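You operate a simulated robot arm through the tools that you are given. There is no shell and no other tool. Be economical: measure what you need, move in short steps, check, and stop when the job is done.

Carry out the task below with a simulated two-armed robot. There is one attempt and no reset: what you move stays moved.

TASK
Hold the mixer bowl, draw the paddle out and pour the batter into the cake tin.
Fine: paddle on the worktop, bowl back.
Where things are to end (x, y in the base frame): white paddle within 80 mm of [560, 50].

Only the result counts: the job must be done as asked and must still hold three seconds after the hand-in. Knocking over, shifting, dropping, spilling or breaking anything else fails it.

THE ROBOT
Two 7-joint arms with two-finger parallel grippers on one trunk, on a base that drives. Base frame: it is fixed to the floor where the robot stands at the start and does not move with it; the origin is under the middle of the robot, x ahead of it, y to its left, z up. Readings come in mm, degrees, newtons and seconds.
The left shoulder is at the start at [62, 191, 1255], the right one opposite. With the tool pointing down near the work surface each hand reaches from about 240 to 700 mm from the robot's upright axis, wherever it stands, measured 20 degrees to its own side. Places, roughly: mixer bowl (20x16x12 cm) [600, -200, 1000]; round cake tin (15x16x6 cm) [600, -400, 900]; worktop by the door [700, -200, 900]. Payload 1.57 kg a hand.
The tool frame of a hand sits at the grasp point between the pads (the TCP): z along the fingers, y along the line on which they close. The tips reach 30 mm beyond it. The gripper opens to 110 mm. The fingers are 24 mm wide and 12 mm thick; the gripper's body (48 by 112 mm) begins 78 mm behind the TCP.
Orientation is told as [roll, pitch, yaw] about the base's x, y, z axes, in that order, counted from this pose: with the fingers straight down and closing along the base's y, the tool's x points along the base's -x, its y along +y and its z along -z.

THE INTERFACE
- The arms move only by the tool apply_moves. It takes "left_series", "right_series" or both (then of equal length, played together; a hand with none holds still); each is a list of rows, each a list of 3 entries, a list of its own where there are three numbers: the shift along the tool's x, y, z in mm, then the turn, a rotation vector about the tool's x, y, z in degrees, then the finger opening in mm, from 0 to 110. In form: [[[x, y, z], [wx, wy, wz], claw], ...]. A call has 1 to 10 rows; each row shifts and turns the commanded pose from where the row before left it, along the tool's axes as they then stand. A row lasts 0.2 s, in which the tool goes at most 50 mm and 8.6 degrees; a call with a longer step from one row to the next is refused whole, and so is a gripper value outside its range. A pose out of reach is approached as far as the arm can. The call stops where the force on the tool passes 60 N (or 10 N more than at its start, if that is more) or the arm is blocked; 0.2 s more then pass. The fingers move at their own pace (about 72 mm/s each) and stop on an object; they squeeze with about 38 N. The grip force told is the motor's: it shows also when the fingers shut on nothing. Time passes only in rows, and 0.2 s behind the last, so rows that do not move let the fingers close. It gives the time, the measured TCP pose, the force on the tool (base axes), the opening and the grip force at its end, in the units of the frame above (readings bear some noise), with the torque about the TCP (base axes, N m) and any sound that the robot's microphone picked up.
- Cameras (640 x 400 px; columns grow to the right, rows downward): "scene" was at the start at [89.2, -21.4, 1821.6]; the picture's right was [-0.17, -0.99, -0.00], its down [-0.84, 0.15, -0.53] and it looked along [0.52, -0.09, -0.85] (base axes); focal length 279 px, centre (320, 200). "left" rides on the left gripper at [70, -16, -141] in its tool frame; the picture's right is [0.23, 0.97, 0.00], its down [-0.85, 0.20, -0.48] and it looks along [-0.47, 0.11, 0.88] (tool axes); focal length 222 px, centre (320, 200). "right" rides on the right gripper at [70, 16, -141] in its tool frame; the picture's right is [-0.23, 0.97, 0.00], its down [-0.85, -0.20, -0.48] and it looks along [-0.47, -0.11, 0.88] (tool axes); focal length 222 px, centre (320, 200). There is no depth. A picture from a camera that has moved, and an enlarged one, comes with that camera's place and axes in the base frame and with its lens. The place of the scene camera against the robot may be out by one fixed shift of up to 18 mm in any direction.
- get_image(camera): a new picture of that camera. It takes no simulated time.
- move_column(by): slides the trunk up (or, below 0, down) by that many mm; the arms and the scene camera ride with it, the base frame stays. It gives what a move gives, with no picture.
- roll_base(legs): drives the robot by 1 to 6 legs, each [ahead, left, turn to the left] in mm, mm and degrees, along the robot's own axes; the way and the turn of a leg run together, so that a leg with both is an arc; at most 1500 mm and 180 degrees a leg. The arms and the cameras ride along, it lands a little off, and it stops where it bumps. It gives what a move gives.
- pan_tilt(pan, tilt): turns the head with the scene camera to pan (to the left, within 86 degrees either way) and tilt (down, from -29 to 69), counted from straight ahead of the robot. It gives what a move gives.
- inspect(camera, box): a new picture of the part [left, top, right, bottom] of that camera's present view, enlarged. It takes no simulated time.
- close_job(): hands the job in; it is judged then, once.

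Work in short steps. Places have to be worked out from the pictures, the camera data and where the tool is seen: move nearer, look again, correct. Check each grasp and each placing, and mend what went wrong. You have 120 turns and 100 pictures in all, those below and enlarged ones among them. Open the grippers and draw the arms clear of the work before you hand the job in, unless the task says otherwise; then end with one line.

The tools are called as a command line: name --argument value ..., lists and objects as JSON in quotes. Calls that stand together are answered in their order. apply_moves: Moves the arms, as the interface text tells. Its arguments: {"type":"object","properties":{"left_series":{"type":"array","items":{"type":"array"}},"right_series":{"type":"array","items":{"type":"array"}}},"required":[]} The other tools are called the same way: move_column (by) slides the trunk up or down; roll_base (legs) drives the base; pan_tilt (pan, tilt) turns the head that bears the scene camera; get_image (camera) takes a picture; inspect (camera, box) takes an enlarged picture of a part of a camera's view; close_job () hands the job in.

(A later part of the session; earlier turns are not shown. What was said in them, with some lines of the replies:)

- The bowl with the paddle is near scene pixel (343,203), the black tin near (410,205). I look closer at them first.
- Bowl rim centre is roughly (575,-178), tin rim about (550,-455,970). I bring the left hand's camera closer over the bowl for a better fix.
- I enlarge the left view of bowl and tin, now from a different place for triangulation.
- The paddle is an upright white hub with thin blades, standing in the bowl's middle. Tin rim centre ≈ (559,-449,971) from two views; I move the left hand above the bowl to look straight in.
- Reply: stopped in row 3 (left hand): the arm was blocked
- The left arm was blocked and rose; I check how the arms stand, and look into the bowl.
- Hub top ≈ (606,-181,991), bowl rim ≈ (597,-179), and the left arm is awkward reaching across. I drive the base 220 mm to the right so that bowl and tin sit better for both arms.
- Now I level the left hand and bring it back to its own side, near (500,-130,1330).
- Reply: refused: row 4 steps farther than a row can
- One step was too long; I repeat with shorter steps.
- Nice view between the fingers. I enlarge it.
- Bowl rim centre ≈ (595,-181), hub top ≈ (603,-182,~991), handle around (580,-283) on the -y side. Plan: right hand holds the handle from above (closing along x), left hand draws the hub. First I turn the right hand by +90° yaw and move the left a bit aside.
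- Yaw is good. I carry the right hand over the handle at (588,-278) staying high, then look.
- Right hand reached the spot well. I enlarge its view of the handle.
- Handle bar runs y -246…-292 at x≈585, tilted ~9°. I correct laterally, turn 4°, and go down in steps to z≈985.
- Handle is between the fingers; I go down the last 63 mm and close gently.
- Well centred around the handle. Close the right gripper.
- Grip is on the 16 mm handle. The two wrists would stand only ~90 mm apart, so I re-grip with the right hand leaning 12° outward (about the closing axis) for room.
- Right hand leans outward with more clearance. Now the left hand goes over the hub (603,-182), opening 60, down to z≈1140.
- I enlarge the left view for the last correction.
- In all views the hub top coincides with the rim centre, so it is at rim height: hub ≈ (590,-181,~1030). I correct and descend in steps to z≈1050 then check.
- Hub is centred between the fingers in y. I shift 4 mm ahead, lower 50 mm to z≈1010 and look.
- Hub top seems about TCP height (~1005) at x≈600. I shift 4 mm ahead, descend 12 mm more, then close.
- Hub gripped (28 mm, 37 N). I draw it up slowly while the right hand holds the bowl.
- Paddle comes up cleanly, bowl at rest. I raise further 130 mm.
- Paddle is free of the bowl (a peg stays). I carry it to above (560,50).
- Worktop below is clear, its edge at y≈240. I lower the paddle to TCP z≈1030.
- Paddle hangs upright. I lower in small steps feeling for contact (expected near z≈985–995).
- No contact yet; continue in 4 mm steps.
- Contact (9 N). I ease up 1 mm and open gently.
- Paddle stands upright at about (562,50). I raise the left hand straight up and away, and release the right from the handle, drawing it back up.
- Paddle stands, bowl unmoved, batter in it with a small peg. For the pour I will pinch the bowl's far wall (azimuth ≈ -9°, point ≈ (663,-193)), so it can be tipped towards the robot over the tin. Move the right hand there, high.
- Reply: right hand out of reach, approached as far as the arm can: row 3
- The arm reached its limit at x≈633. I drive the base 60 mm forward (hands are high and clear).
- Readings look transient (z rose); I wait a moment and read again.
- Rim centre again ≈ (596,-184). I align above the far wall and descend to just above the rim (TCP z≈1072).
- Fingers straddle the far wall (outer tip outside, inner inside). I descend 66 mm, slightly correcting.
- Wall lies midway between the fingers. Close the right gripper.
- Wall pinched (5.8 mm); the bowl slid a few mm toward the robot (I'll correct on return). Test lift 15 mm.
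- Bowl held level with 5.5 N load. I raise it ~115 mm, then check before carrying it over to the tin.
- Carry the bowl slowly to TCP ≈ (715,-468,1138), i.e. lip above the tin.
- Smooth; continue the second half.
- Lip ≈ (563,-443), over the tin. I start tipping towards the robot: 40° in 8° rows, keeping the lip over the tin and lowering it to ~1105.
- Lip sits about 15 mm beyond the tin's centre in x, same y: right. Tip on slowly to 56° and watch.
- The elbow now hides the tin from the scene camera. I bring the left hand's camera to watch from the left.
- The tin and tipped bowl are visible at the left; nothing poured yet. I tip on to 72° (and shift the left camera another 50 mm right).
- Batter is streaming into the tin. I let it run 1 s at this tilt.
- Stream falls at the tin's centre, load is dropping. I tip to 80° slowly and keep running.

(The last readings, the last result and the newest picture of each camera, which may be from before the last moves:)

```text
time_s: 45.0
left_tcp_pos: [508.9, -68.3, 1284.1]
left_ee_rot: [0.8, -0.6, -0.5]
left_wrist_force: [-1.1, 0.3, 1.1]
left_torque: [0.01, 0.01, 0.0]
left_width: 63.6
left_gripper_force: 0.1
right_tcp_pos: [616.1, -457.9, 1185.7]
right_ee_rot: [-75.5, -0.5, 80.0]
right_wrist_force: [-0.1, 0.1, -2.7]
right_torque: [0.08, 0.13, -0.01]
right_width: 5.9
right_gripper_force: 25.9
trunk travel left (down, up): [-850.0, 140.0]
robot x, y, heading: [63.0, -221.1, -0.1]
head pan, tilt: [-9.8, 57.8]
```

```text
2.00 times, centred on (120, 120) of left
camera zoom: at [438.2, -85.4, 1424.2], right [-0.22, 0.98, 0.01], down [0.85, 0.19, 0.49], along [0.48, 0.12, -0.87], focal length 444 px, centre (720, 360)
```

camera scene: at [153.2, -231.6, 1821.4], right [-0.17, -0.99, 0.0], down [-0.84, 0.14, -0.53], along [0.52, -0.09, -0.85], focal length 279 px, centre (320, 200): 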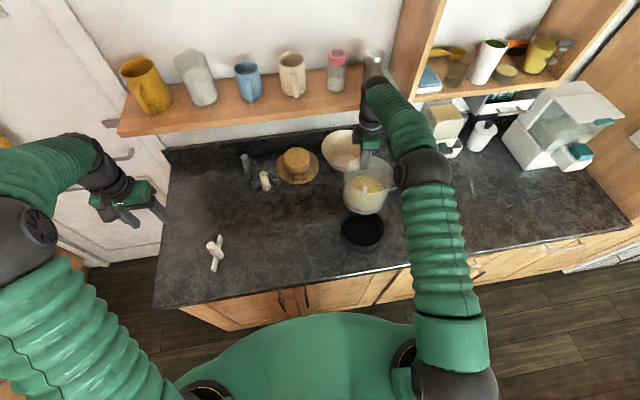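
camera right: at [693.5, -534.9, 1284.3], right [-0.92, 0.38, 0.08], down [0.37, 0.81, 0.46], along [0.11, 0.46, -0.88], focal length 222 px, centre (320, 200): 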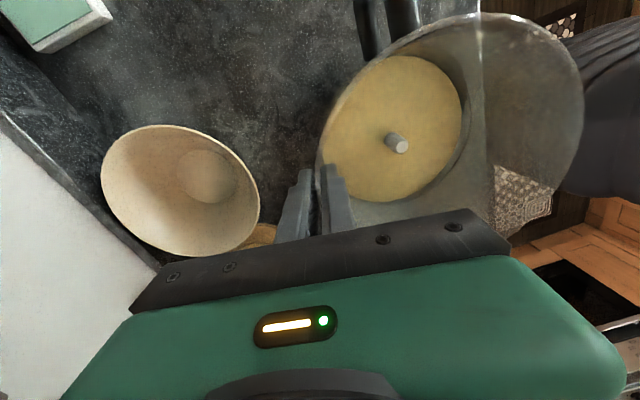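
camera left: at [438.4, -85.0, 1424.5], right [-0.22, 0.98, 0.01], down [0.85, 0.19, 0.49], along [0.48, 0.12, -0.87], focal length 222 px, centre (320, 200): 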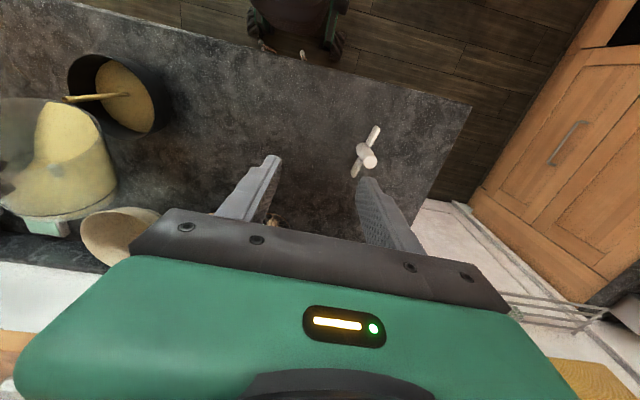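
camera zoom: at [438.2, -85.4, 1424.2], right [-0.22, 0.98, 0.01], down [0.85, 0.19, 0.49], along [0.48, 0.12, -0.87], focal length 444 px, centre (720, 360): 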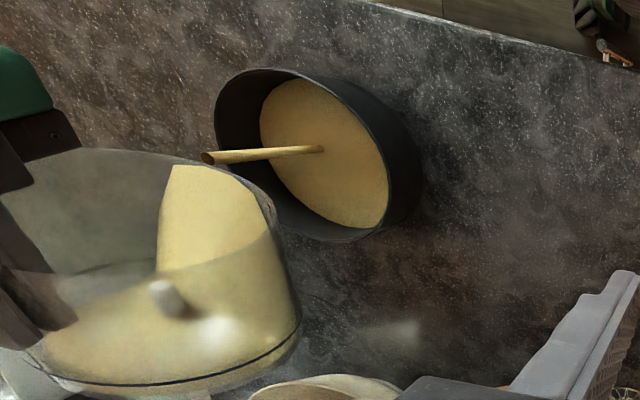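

Load down to 2.7 N. Tip to 90° and keep draining.

apply_moves --right_series '[[[0, 0.4, -12.8], [5, 0, 0], 0], [[0, 0, 0], [0, 0, 0], 0], [[0, 0, 0], [0, 0, 0], 0], [[0, 0.4, -12.8], [5, 0, 0], 0], [[0, 0, 0], [0, 0, 0], 0], [[0, 0, 0], [0, 0, 0], 0], [[0, 0, 0], [0, 0, 0], 0], [[0, 0, 0], [0, 0, 0], 0]]'

inspect --camera "left" --box '[0, 20, 240, 220]'

```text
time_s: 46.8
left_tcp_pos: [510.1, -67.9, 1285.9]
left_ee_rot: [0.7, -0.6, -0.5]
left_wrist_force: [0.1, -0.1, -0.4]
left_torque: [-0.01, 0.02, 0.0]
left_width: 63.9
left_gripper_force: 0.0
right_tcp_pos: [591.4, -464.6, 1192.5]
right_ee_rot: [-85.7, -0.7, 78.5]
right_wrist_force: [0.4, 0.3, -2.2]
right_torque: [0.01, 0.11, 0.01]
right_width: 5.8
right_gripper_force: 26.0
trunk travel left (down, up): [-850.0, 140.0]
robot x, y, heading: [58.6, -222.8, -0.0]
head pan, tilt: [-9.8, 57.8]
```

```text
2.00 times, centred on (120, 120) of left
camera zoom: at [438.2, -85.3, 1424.6], right [-0.22, 0.98, 0.01], down [0.85, 0.19, 0.49], along [0.48, 0.12, -0.87], focal length 444 px, centre (720, 360)
```

zoom: 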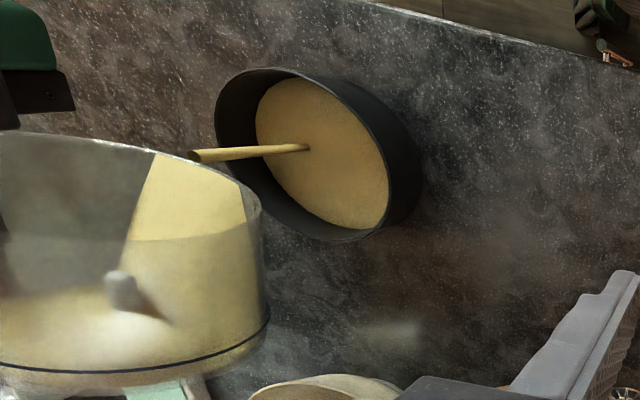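

Stream still in the tin; the hand drifted ~15 mm to -y, so I correct by +10 mm y while tipping to 95° and draining on.

apply_moves --right_series '[[[-10, 0.4, -12.8], [5, 0, 0], 0], [[0, 0, 0], [0, 0, 0], 0], [[0, 0, 0], [0, 0, 0], 0], [[0, 0, 0], [0, 0, 0], 0], [[0, 0, 0], [0, 0, 0], 0]]'

inspect --camera "left" --box '[0, 20, 240, 220]'

get_image --camera "scene"

```text
time_s: 48.2
left_tcp_pos: [506.8, -67.6, 1282.8]
left_ee_rot: [0.7, -0.7, -0.6]
left_wrist_force: [0.2, -0.1, -0.2]
left_torque: [-0.02, -0.02, -0.03]
left_width: 64.1
left_gripper_force: 0.0
right_tcp_pos: [578.1, -472.1, 1197.1]
right_ee_rot: [-91.1, -1.3, 75.9]
right_wrist_force: [-0.6, -0.4, -3.4]
right_torque: [0.1, 0.15, 0.01]
right_width: 6.1
right_gripper_force: 26.2
trunk travel left (down, up): [-850.0, 140.0]
robot x, y, heading: [62.8, -220.3, -0.2]
head pan, tilt: [-9.8, 57.8]
stopped in row 5 (right hand): the arm was blocked; the commanded pose is now the measured one
```

```text
2.00 times, centred on (120, 120) of left
camera zoom: at [436.1, -85.4, 1423.0], right [-0.22, 0.98, 0.01], down [0.85, 0.19, 0.49], along [0.48, 0.12, -0.87], focal length 444 px, centre (720, 360)
```

zoom: 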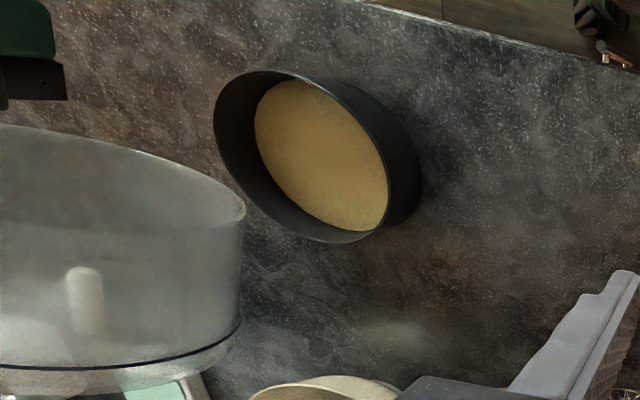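

```text
28 pictures are left
camera scene: at [150.5, -231.4, 1819.3], right [-0.17, -0.99, 0.0], down [-0.84, 0.14, -0.53], along [0.52, -0.09, -0.85], focal length 279 px, centre (320, 200)
```

scene: 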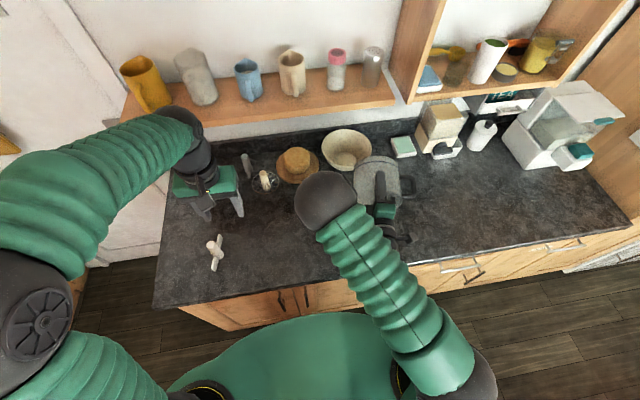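

Bowl is empty, batter in the tin, nothing visibly spilled. I reverse the tipping about the lip, raising slightly.

apply_moves --right_series '[[[0, -10, 0], [0, 0, 0], 0], [[0, -5, 20.6], [-8, 0, 0], 0], [[0, -2, 20.6], [-8, 0, 0], 0], [[0, -2.1, 19.1], [-8, 0, 0], 0], [[0, -6.5, 16.6], [-8, 0, 0], 0]]'

get_image --camera "left"

```text
time_s: 49.4
left_tcp_pos: [510.0, -67.7, 1285.3]
left_ee_rot: [0.8, -0.6, -0.5]
left_wrist_force: [0.5, -0.3, 0.5]
left_torque: [0.01, 0.0, 0.01]
left_width: 64.2
left_gripper_force: 0.0
right_tcp_pos: [654.6, -484.0, 1208.9]
right_ee_rot: [-59.0, -1.1, 76.7]
right_wrist_force: [-0.5, 0.5, -3.1]
right_torque: [0.02, 0.05, 0.01]
right_width: 5.7
right_gripper_force: 25.6
trunk travel left (down, up): [-850.0, 140.0]
robot x, y, heading: [59.0, -220.6, -0.0]
head pan, tilt: [-9.8, 57.8]
```

```text
27 pictures are left
camera left: at [437.1, -86.1, 1425.8], right [-0.22, 0.98, 0.01], down [0.85, 0.19, 0.49], along [0.48, 0.12, -0.87], focal length 222 px, centre (320, 200)
```

left: 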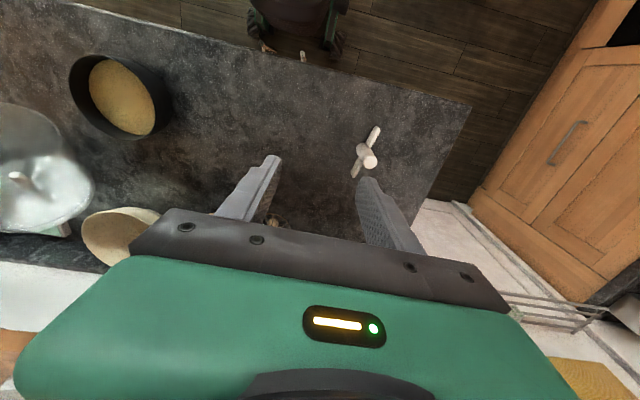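

Tin clean and filled. Continue returning the bowl to upright.

apply_moves --right_series '[[[0, -8.3, 13.7], [-8, 0, 0], 0], [[0, -9.8, 10.3], [-8, 0, 0], 0], [[0, -8.3, 8.8], [-8, 0, 0], 0], [[0, -4.5, 6], [-8, 0, 0], 0], [[0, -2.7, 3], [-8, 0, 0], 0], [[0, 0, 3], [-8, 0, 0], 0], [[0, 1.7, 3], [-8, 0, 0], 0], [[0, 3, 3], [-8, 0, 0], 0], [[0, 0, 0], [0, 0, -4], 0]]'

get_image --camera "scene"

get_image --camera "right"

```text
time_s: 51.4
left_tcp_pos: [506.5, -67.4, 1285.2]
left_ee_rot: [0.8, -0.8, -0.6]
left_wrist_force: [0.5, -1.0, -0.4]
left_torque: [-0.03, 0.02, -0.02]
left_width: 63.9
left_gripper_force: 0.0
right_tcp_pos: [702.7, -498.6, 1195.9]
right_ee_rot: [5.0, -1.4, 80.5]
right_wrist_force: [0.4, -0.2, -3.0]
right_torque: [0.02, -0.18, -0.01]
right_width: 5.6
right_gripper_force: 25.9
trunk travel left (down, up): [-850.0, 140.0]
robot x, y, heading: [55.8, -221.9, 0.1]
head pan, tilt: [-9.8, 57.8]
```

```text
26 pictures are left
camera scene: at [152.0, -233.3, 1821.5], right [-0.17, -0.99, 0.0], down [-0.84, 0.14, -0.53], along [0.52, -0.09, -0.85], focal length 279 px, centre (320, 200)
```

scene: 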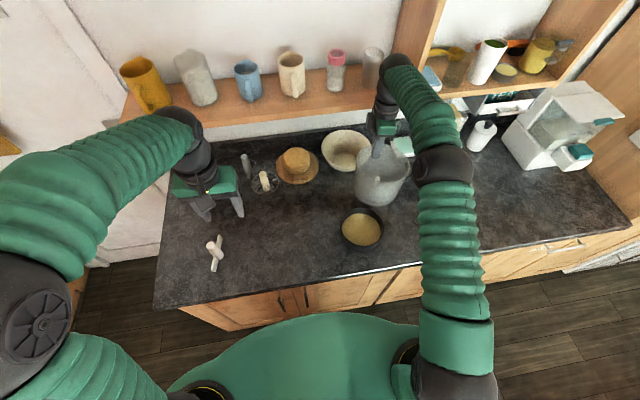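

```text
25 pictures are left
camera right: at [687.2, -570.0, 1337.1], right [-0.92, 0.38, 0.09], down [0.38, 0.79, 0.48], along [0.11, 0.48, -0.87], focal length 222 px, centre (320, 200)
```

right: 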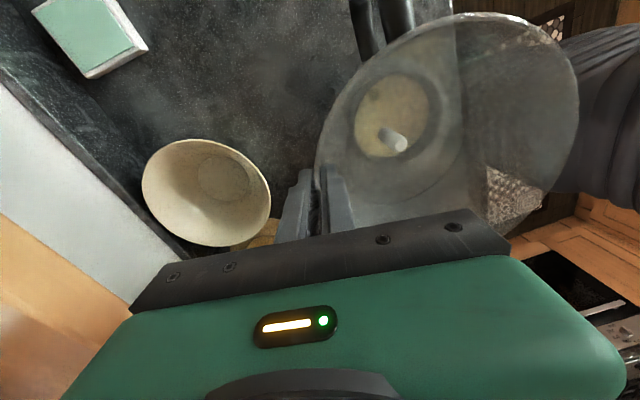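

Bowl upright, still firmly held, tin unmoved and full. I carry the bowl back above its place while the left hand moves away to the left.

apply_moves --left_series '[[[5, 35, 0], [0, 0, 0], 64], [[5, 35, 0], [0, 0, 0], 64], [[5, 35, 0], [0, 0, 0], 64], [[5, 35, 0], [0, 0, 0], 64], [[5, 35, 0], [0, 0, 0], 64], [[0, 0, 0], [0, 0, 0], 64]]' --right_series '[[[-20, 4.5, 4], [0, 0, 0], 0], [[-30, 6.7, 6.6], [0, 0, 0], 0], [[-30, 6.7, 6.6], [0, 0, 0], 0], [[-30, 6.7, 6.6], [0, 0, 0], 0], [[-30, 6.7, 6.6], [0, 0, 0], 0], [[-20, 4.5, 4], [0, 0, 0], 0]]'

apply_moves --right_series '[[[-30, 6.7, 6], [0, 0, 0], 0], [[-35, 8, 6], [0, 0, 0], 0], [[-35, 8, 6], [0, 0, 0], 0], [[-25, 5, 3], [0, 0, 0], 0], [[-15, 3, 3], [0, 0, 0], 0], [[0, 0, 0], [0, 0, 0], 0]]'

get_image --camera "scene"

```text
time_s: 52.8
left_tcp_pos: [483.6, 110.7, 1284.5]
left_ee_rot: [0.5, -0.6, -0.5]
left_wrist_force: [-0.3, -0.6, -0.9]
left_torque: [-0.04, -0.06, 0.01]
left_width: 63.9
left_gripper_force: 0.1
right_tcp_pos: [690.9, -329.2, 1167.3]
right_ee_rot: [4.8, -1.3, 80.4]
right_wrist_force: [0.3, -1.0, -2.6]
right_torque: [-0.01, -0.22, -0.01]
right_width: 5.4
right_gripper_force: 25.3
trunk travel left (down, up): [-850.0, 140.0]
robot x, y, heading: [57.9, -219.2, 0.0]
head pan, tilt: [-9.8, 57.8]
```

```text
time_s: 54.2
left_tcp_pos: [483.7, 108.7, 1285.4]
left_ee_rot: [0.7, -0.7, -0.5]
left_wrist_force: [1.0, 0.2, -0.3]
left_torque: [0.0, 0.05, 0.01]
left_width: 63.9
left_gripper_force: 0.1
right_tcp_pos: [682.8, -188.1, 1150.7]
right_ee_rot: [4.8, -1.3, 80.5]
right_wrist_force: [-0.6, 0.1, -3.4]
right_torque: [0.02, -0.2, -0.01]
right_width: 5.8
right_gripper_force: 25.5
trunk travel left (down, up): [-850.0, 140.0]
robot x, y, heading: [60.7, -218.2, -0.1]
head pan, tilt: [-9.8, 57.8]
```

```text
24 pictures are left
camera scene: at [151.6, -229.7, 1821.5], right [-0.17, -0.99, 0.0], down [-0.84, 0.14, -0.53], along [0.52, -0.09, -0.85], focal length 279 px, centre (320, 200)
```

scene: 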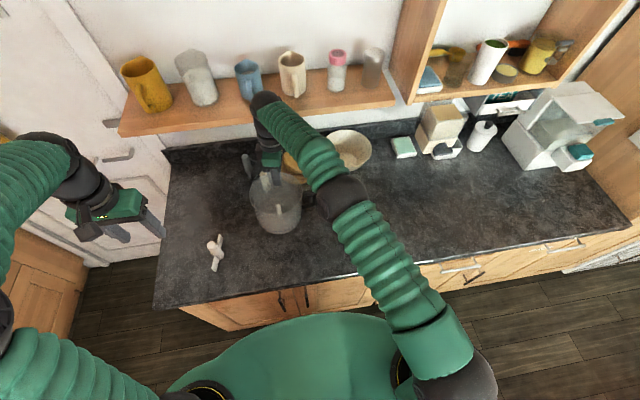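

Above its place. I lower it to ~10 mm above the worktop, then probe.

apply_moves --right_series '[[[1, -2, 25], [0, 0, 0], 0], [[0, 0, 30], [0, 0, 0], 0], [[0, 0, 30], [0, 0, 0], 0], [[0, 0, 25], [0, 0, 0], 0], [[0, 0, 18], [0, 0, 0], 0], [[0, 0, 5], [0, 0, 0], 0]]'

inspect --camera "scene" --box '[230, 150, 370, 250]'

```text
time_s: 55.6
left_tcp_pos: [483.9, 109.0, 1284.1]
left_ee_rot: [0.6, -0.6, -0.5]
left_wrist_force: [-0.7, 0.4, 0.5]
left_torque: [-0.01, 0.0, -0.02]
left_width: 64.2
left_gripper_force: 0.0
right_tcp_pos: [674.9, -183.8, 1016.7]
right_ee_rot: [4.8, -1.3, 80.6]
right_wrist_force: [1.0, -0.6, -3.1]
right_torque: [0.0, -0.22, 0.01]
right_width: 5.6
right_gripper_force: 26.0
trunk travel left (down, up): [-850.0, 140.0]
robot x, y, heading: [59.0, -224.4, 0.2]
head pan, tilt: [-9.8, 57.8]
```

```text
4.00 times, centred on (300, 200) of scene
camera zoom: at [151.6, -229.1, 1821.5], right [-0.17, -0.99, 0.0], down [-0.84, 0.14, -0.53], along [0.52, -0.09, -0.85], focal length 1115 px, centre (400, 200)
```

zoom: 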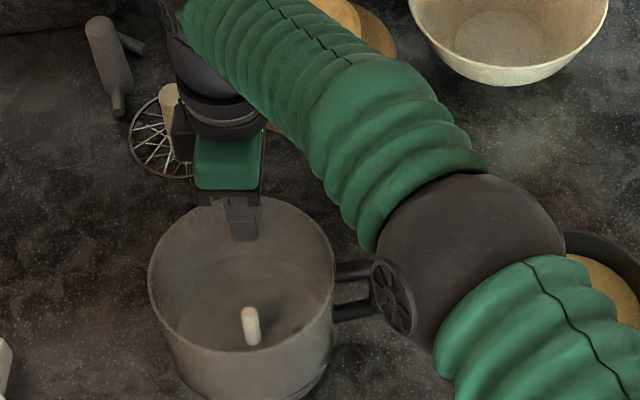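

I shift 6 mm to -y and lower in small steps for contact.

apply_moves --right_series '[[[6, 0, 2], [0, 0, 0], 0], [[0, 0, 4], [0, 0, 0], 0], [[0, 0, 3], [0, 0, 0], 0]]'

```text
time_s: 56.4
left_tcp_pos: [484.3, 108.1, 1285.0]
left_ee_rot: [0.7, -0.7, -0.4]
left_wrist_force: [-1.0, -0.8, -0.3]
left_torque: [0.03, 0.0, 0.02]
left_width: 63.8
left_gripper_force: 0.0
right_tcp_pos: [672.7, -189.5, 1010.9]
right_ee_rot: [4.8, -1.3, 80.5]
right_wrist_force: [1.5, -1.2, -0.5]
right_torque: [-0.03, -0.28, 0.06]
right_width: 5.3
right_gripper_force: 26.1
trunk travel left (down, up): [-850.0, 140.0]
robot x, y, heading: [59.8, -218.5, 0.1]
head pan, tilt: [-9.8, 57.8]
```

The load is passing to the worktop. 3 mm more, then open slowly.

apply_moves --right_series '[[[0, 0, 3], [0, 0, 0], 0], [[0, 0, 0], [0, 0, 0], 0], [[0, 0, 0], [0, 0, 0], 10], [[0, 0, 0], [0, 0, 0], 25], [[0, 0, 0], [0, 0, 0], 45], [[0, 0, 0], [0, 0, 0], 60]]'

inspect --camera "right" --box '[220, 60, 480, 250]'

```text
time_s: 57.8
left_tcp_pos: [484.6, 109.4, 1284.3]
left_ee_rot: [0.7, -0.6, -0.5]
left_wrist_force: [0.2, 0.5, 0.4]
left_torque: [0.03, -0.01, 0.03]
left_width: 63.9
left_gripper_force: 0.1
right_tcp_pos: [672.0, -187.7, 1005.8]
right_ee_rot: [4.9, -1.3, 80.5]
right_wrist_force: [0.3, 0.3, -0.1]
right_torque: [0.0, 0.0, -0.03]
right_width: 59.9
right_gripper_force: 0.1
trunk travel left (down, up): [-850.0, 140.0]
robot x, y, heading: [57.7, -220.9, 0.0]
head pan, tilt: [-9.8, 57.8]
```

```text
2.11 times, centred on (350, 155) of right
camera zoom: at [655.9, -260.6, 1147.7], right [-0.92, 0.38, 0.09], down [0.38, 0.79, 0.48], along [0.11, 0.47, -0.87], focal length 468 px, centre (257, 295)
```

zoom: 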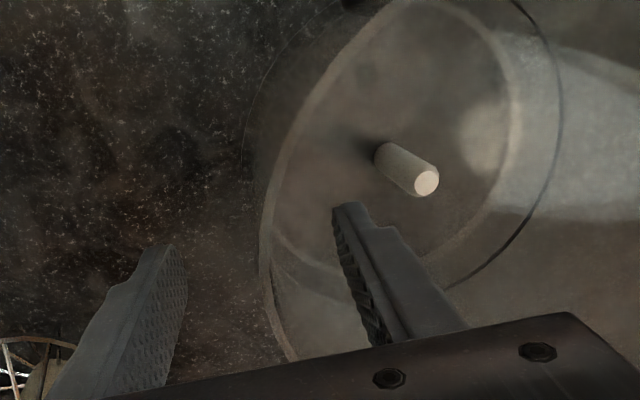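

Bowl rests where it was (within several mm). I withdraw the right hand upward and away.

apply_moves --right_series '[[[0, 0, -20], [0, 0, 0], 60], [[0, 0, -35], [0, 0, 0], 60], [[0, 0, -45], [0, 0, 0], 60], [[0, 0, -45], [0, 0, 0], 60], [[0, 0, -40], [0, 0, 0], 60], [[30, 20, 0], [0, 0, 0], 60], [[30, 30, 0], [0, 0, 0], 60], [[30, 30, 0], [0, 0, 0], 60]]'

get_image --camera "scene"

```text
time_s: 59.6
left_tcp_pos: [482.4, 107.6, 1285.8]
left_ee_rot: [0.9, -0.8, -0.5]
left_wrist_force: [0.7, 0.2, 0.2]
left_torque: [0.01, 0.02, 0.03]
left_width: 64.3
left_gripper_force: 0.0
right_tcp_pos: [590.6, -274.1, 1195.4]
right_ee_rot: [4.7, -1.5, 80.5]
right_wrist_force: [-0.9, -0.7, 0.3]
right_torque: [-0.01, 0.01, -0.01]
right_width: 60.1
right_gripper_force: 0.0
trunk travel left (down, up): [-850.0, 140.0]
robot x, y, heading: [63.2, -219.6, 0.0]
head pan, tilt: [-9.8, 57.8]
```

```text
21 pictures are left
camera scene: at [148.1, -232.7, 1821.7], right [-0.17, -0.99, 0.0], down [-0.83, 0.14, -0.53], along [0.52, -0.09, -0.85], focal length 279 px, centre (320, 200)
```

scene: 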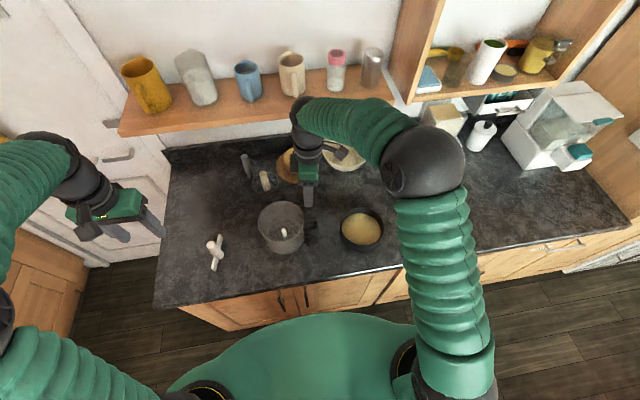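

I draw the right hand further back and check everything enlarged.

apply_moves --right_series '[[[30, 35, 0], [0, 0, 0], 80], [[30, 35, 0], [0, 0, 0], 80], [[30, 35, 0], [0, 0, 0], 80], [[30, 35, 0], [0, 0, 0], 80], [[30, 30, -10], [0, 0, 0], 80]]'

inspect --camera "scene" --box '[190, 180, 400, 300]'

```text
time_s: 60.8
left_tcp_pos: [480.7, 108.5, 1286.3]
left_ee_rot: [0.7, -0.8, -0.5]
left_wrist_force: [0.5, 0.9, 0.2]
left_torque: [-0.01, -0.01, -0.01]
left_width: 64.0
left_gripper_force: 0.0
right_tcp_pos: [400.8, -390.0, 1215.6]
right_ee_rot: [4.8, -1.4, 80.5]
right_wrist_force: [-0.6, 0.3, -0.4]
right_torque: [-0.03, -0.04, -0.01]
right_width: 80.0
right_gripper_force: 0.0
trunk travel left (down, up): [-850.0, 140.0]
robot x, y, heading: [61.6, -220.7, 0.1]
head pan, tilt: [-9.8, 57.8]
```

```text
3.05 times, centred on (295, 240) of scene
camera zoom: at [144.9, -230.2, 1821.9], right [-0.17, -0.99, 0.0], down [-0.83, 0.14, -0.53], along [0.53, -0.09, -0.85], focal length 850 px, centre (396, 78)
```

zoom: 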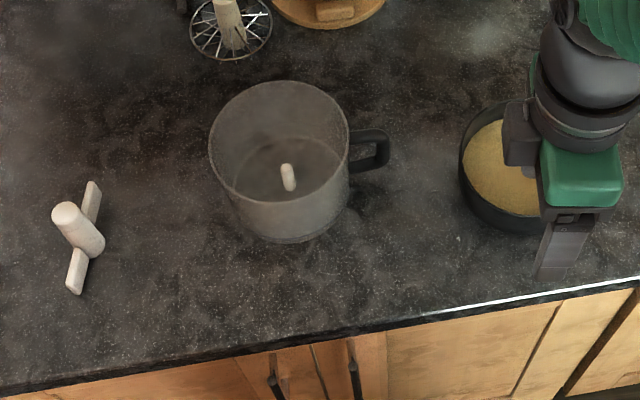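

Paddle stands upright at (562,50). The empty bowl is back upright within about 5 mm of its start, the tin is unmoved with the batter in it, and both hands are open and clear. Handing in.

close_job

```text
The job is handed in.
```

The batter is in the cake tin with no spill visible, the paddle stands on the worktop at about (562, 50), and the empty bowl is upright within several millimetres of its starting place.
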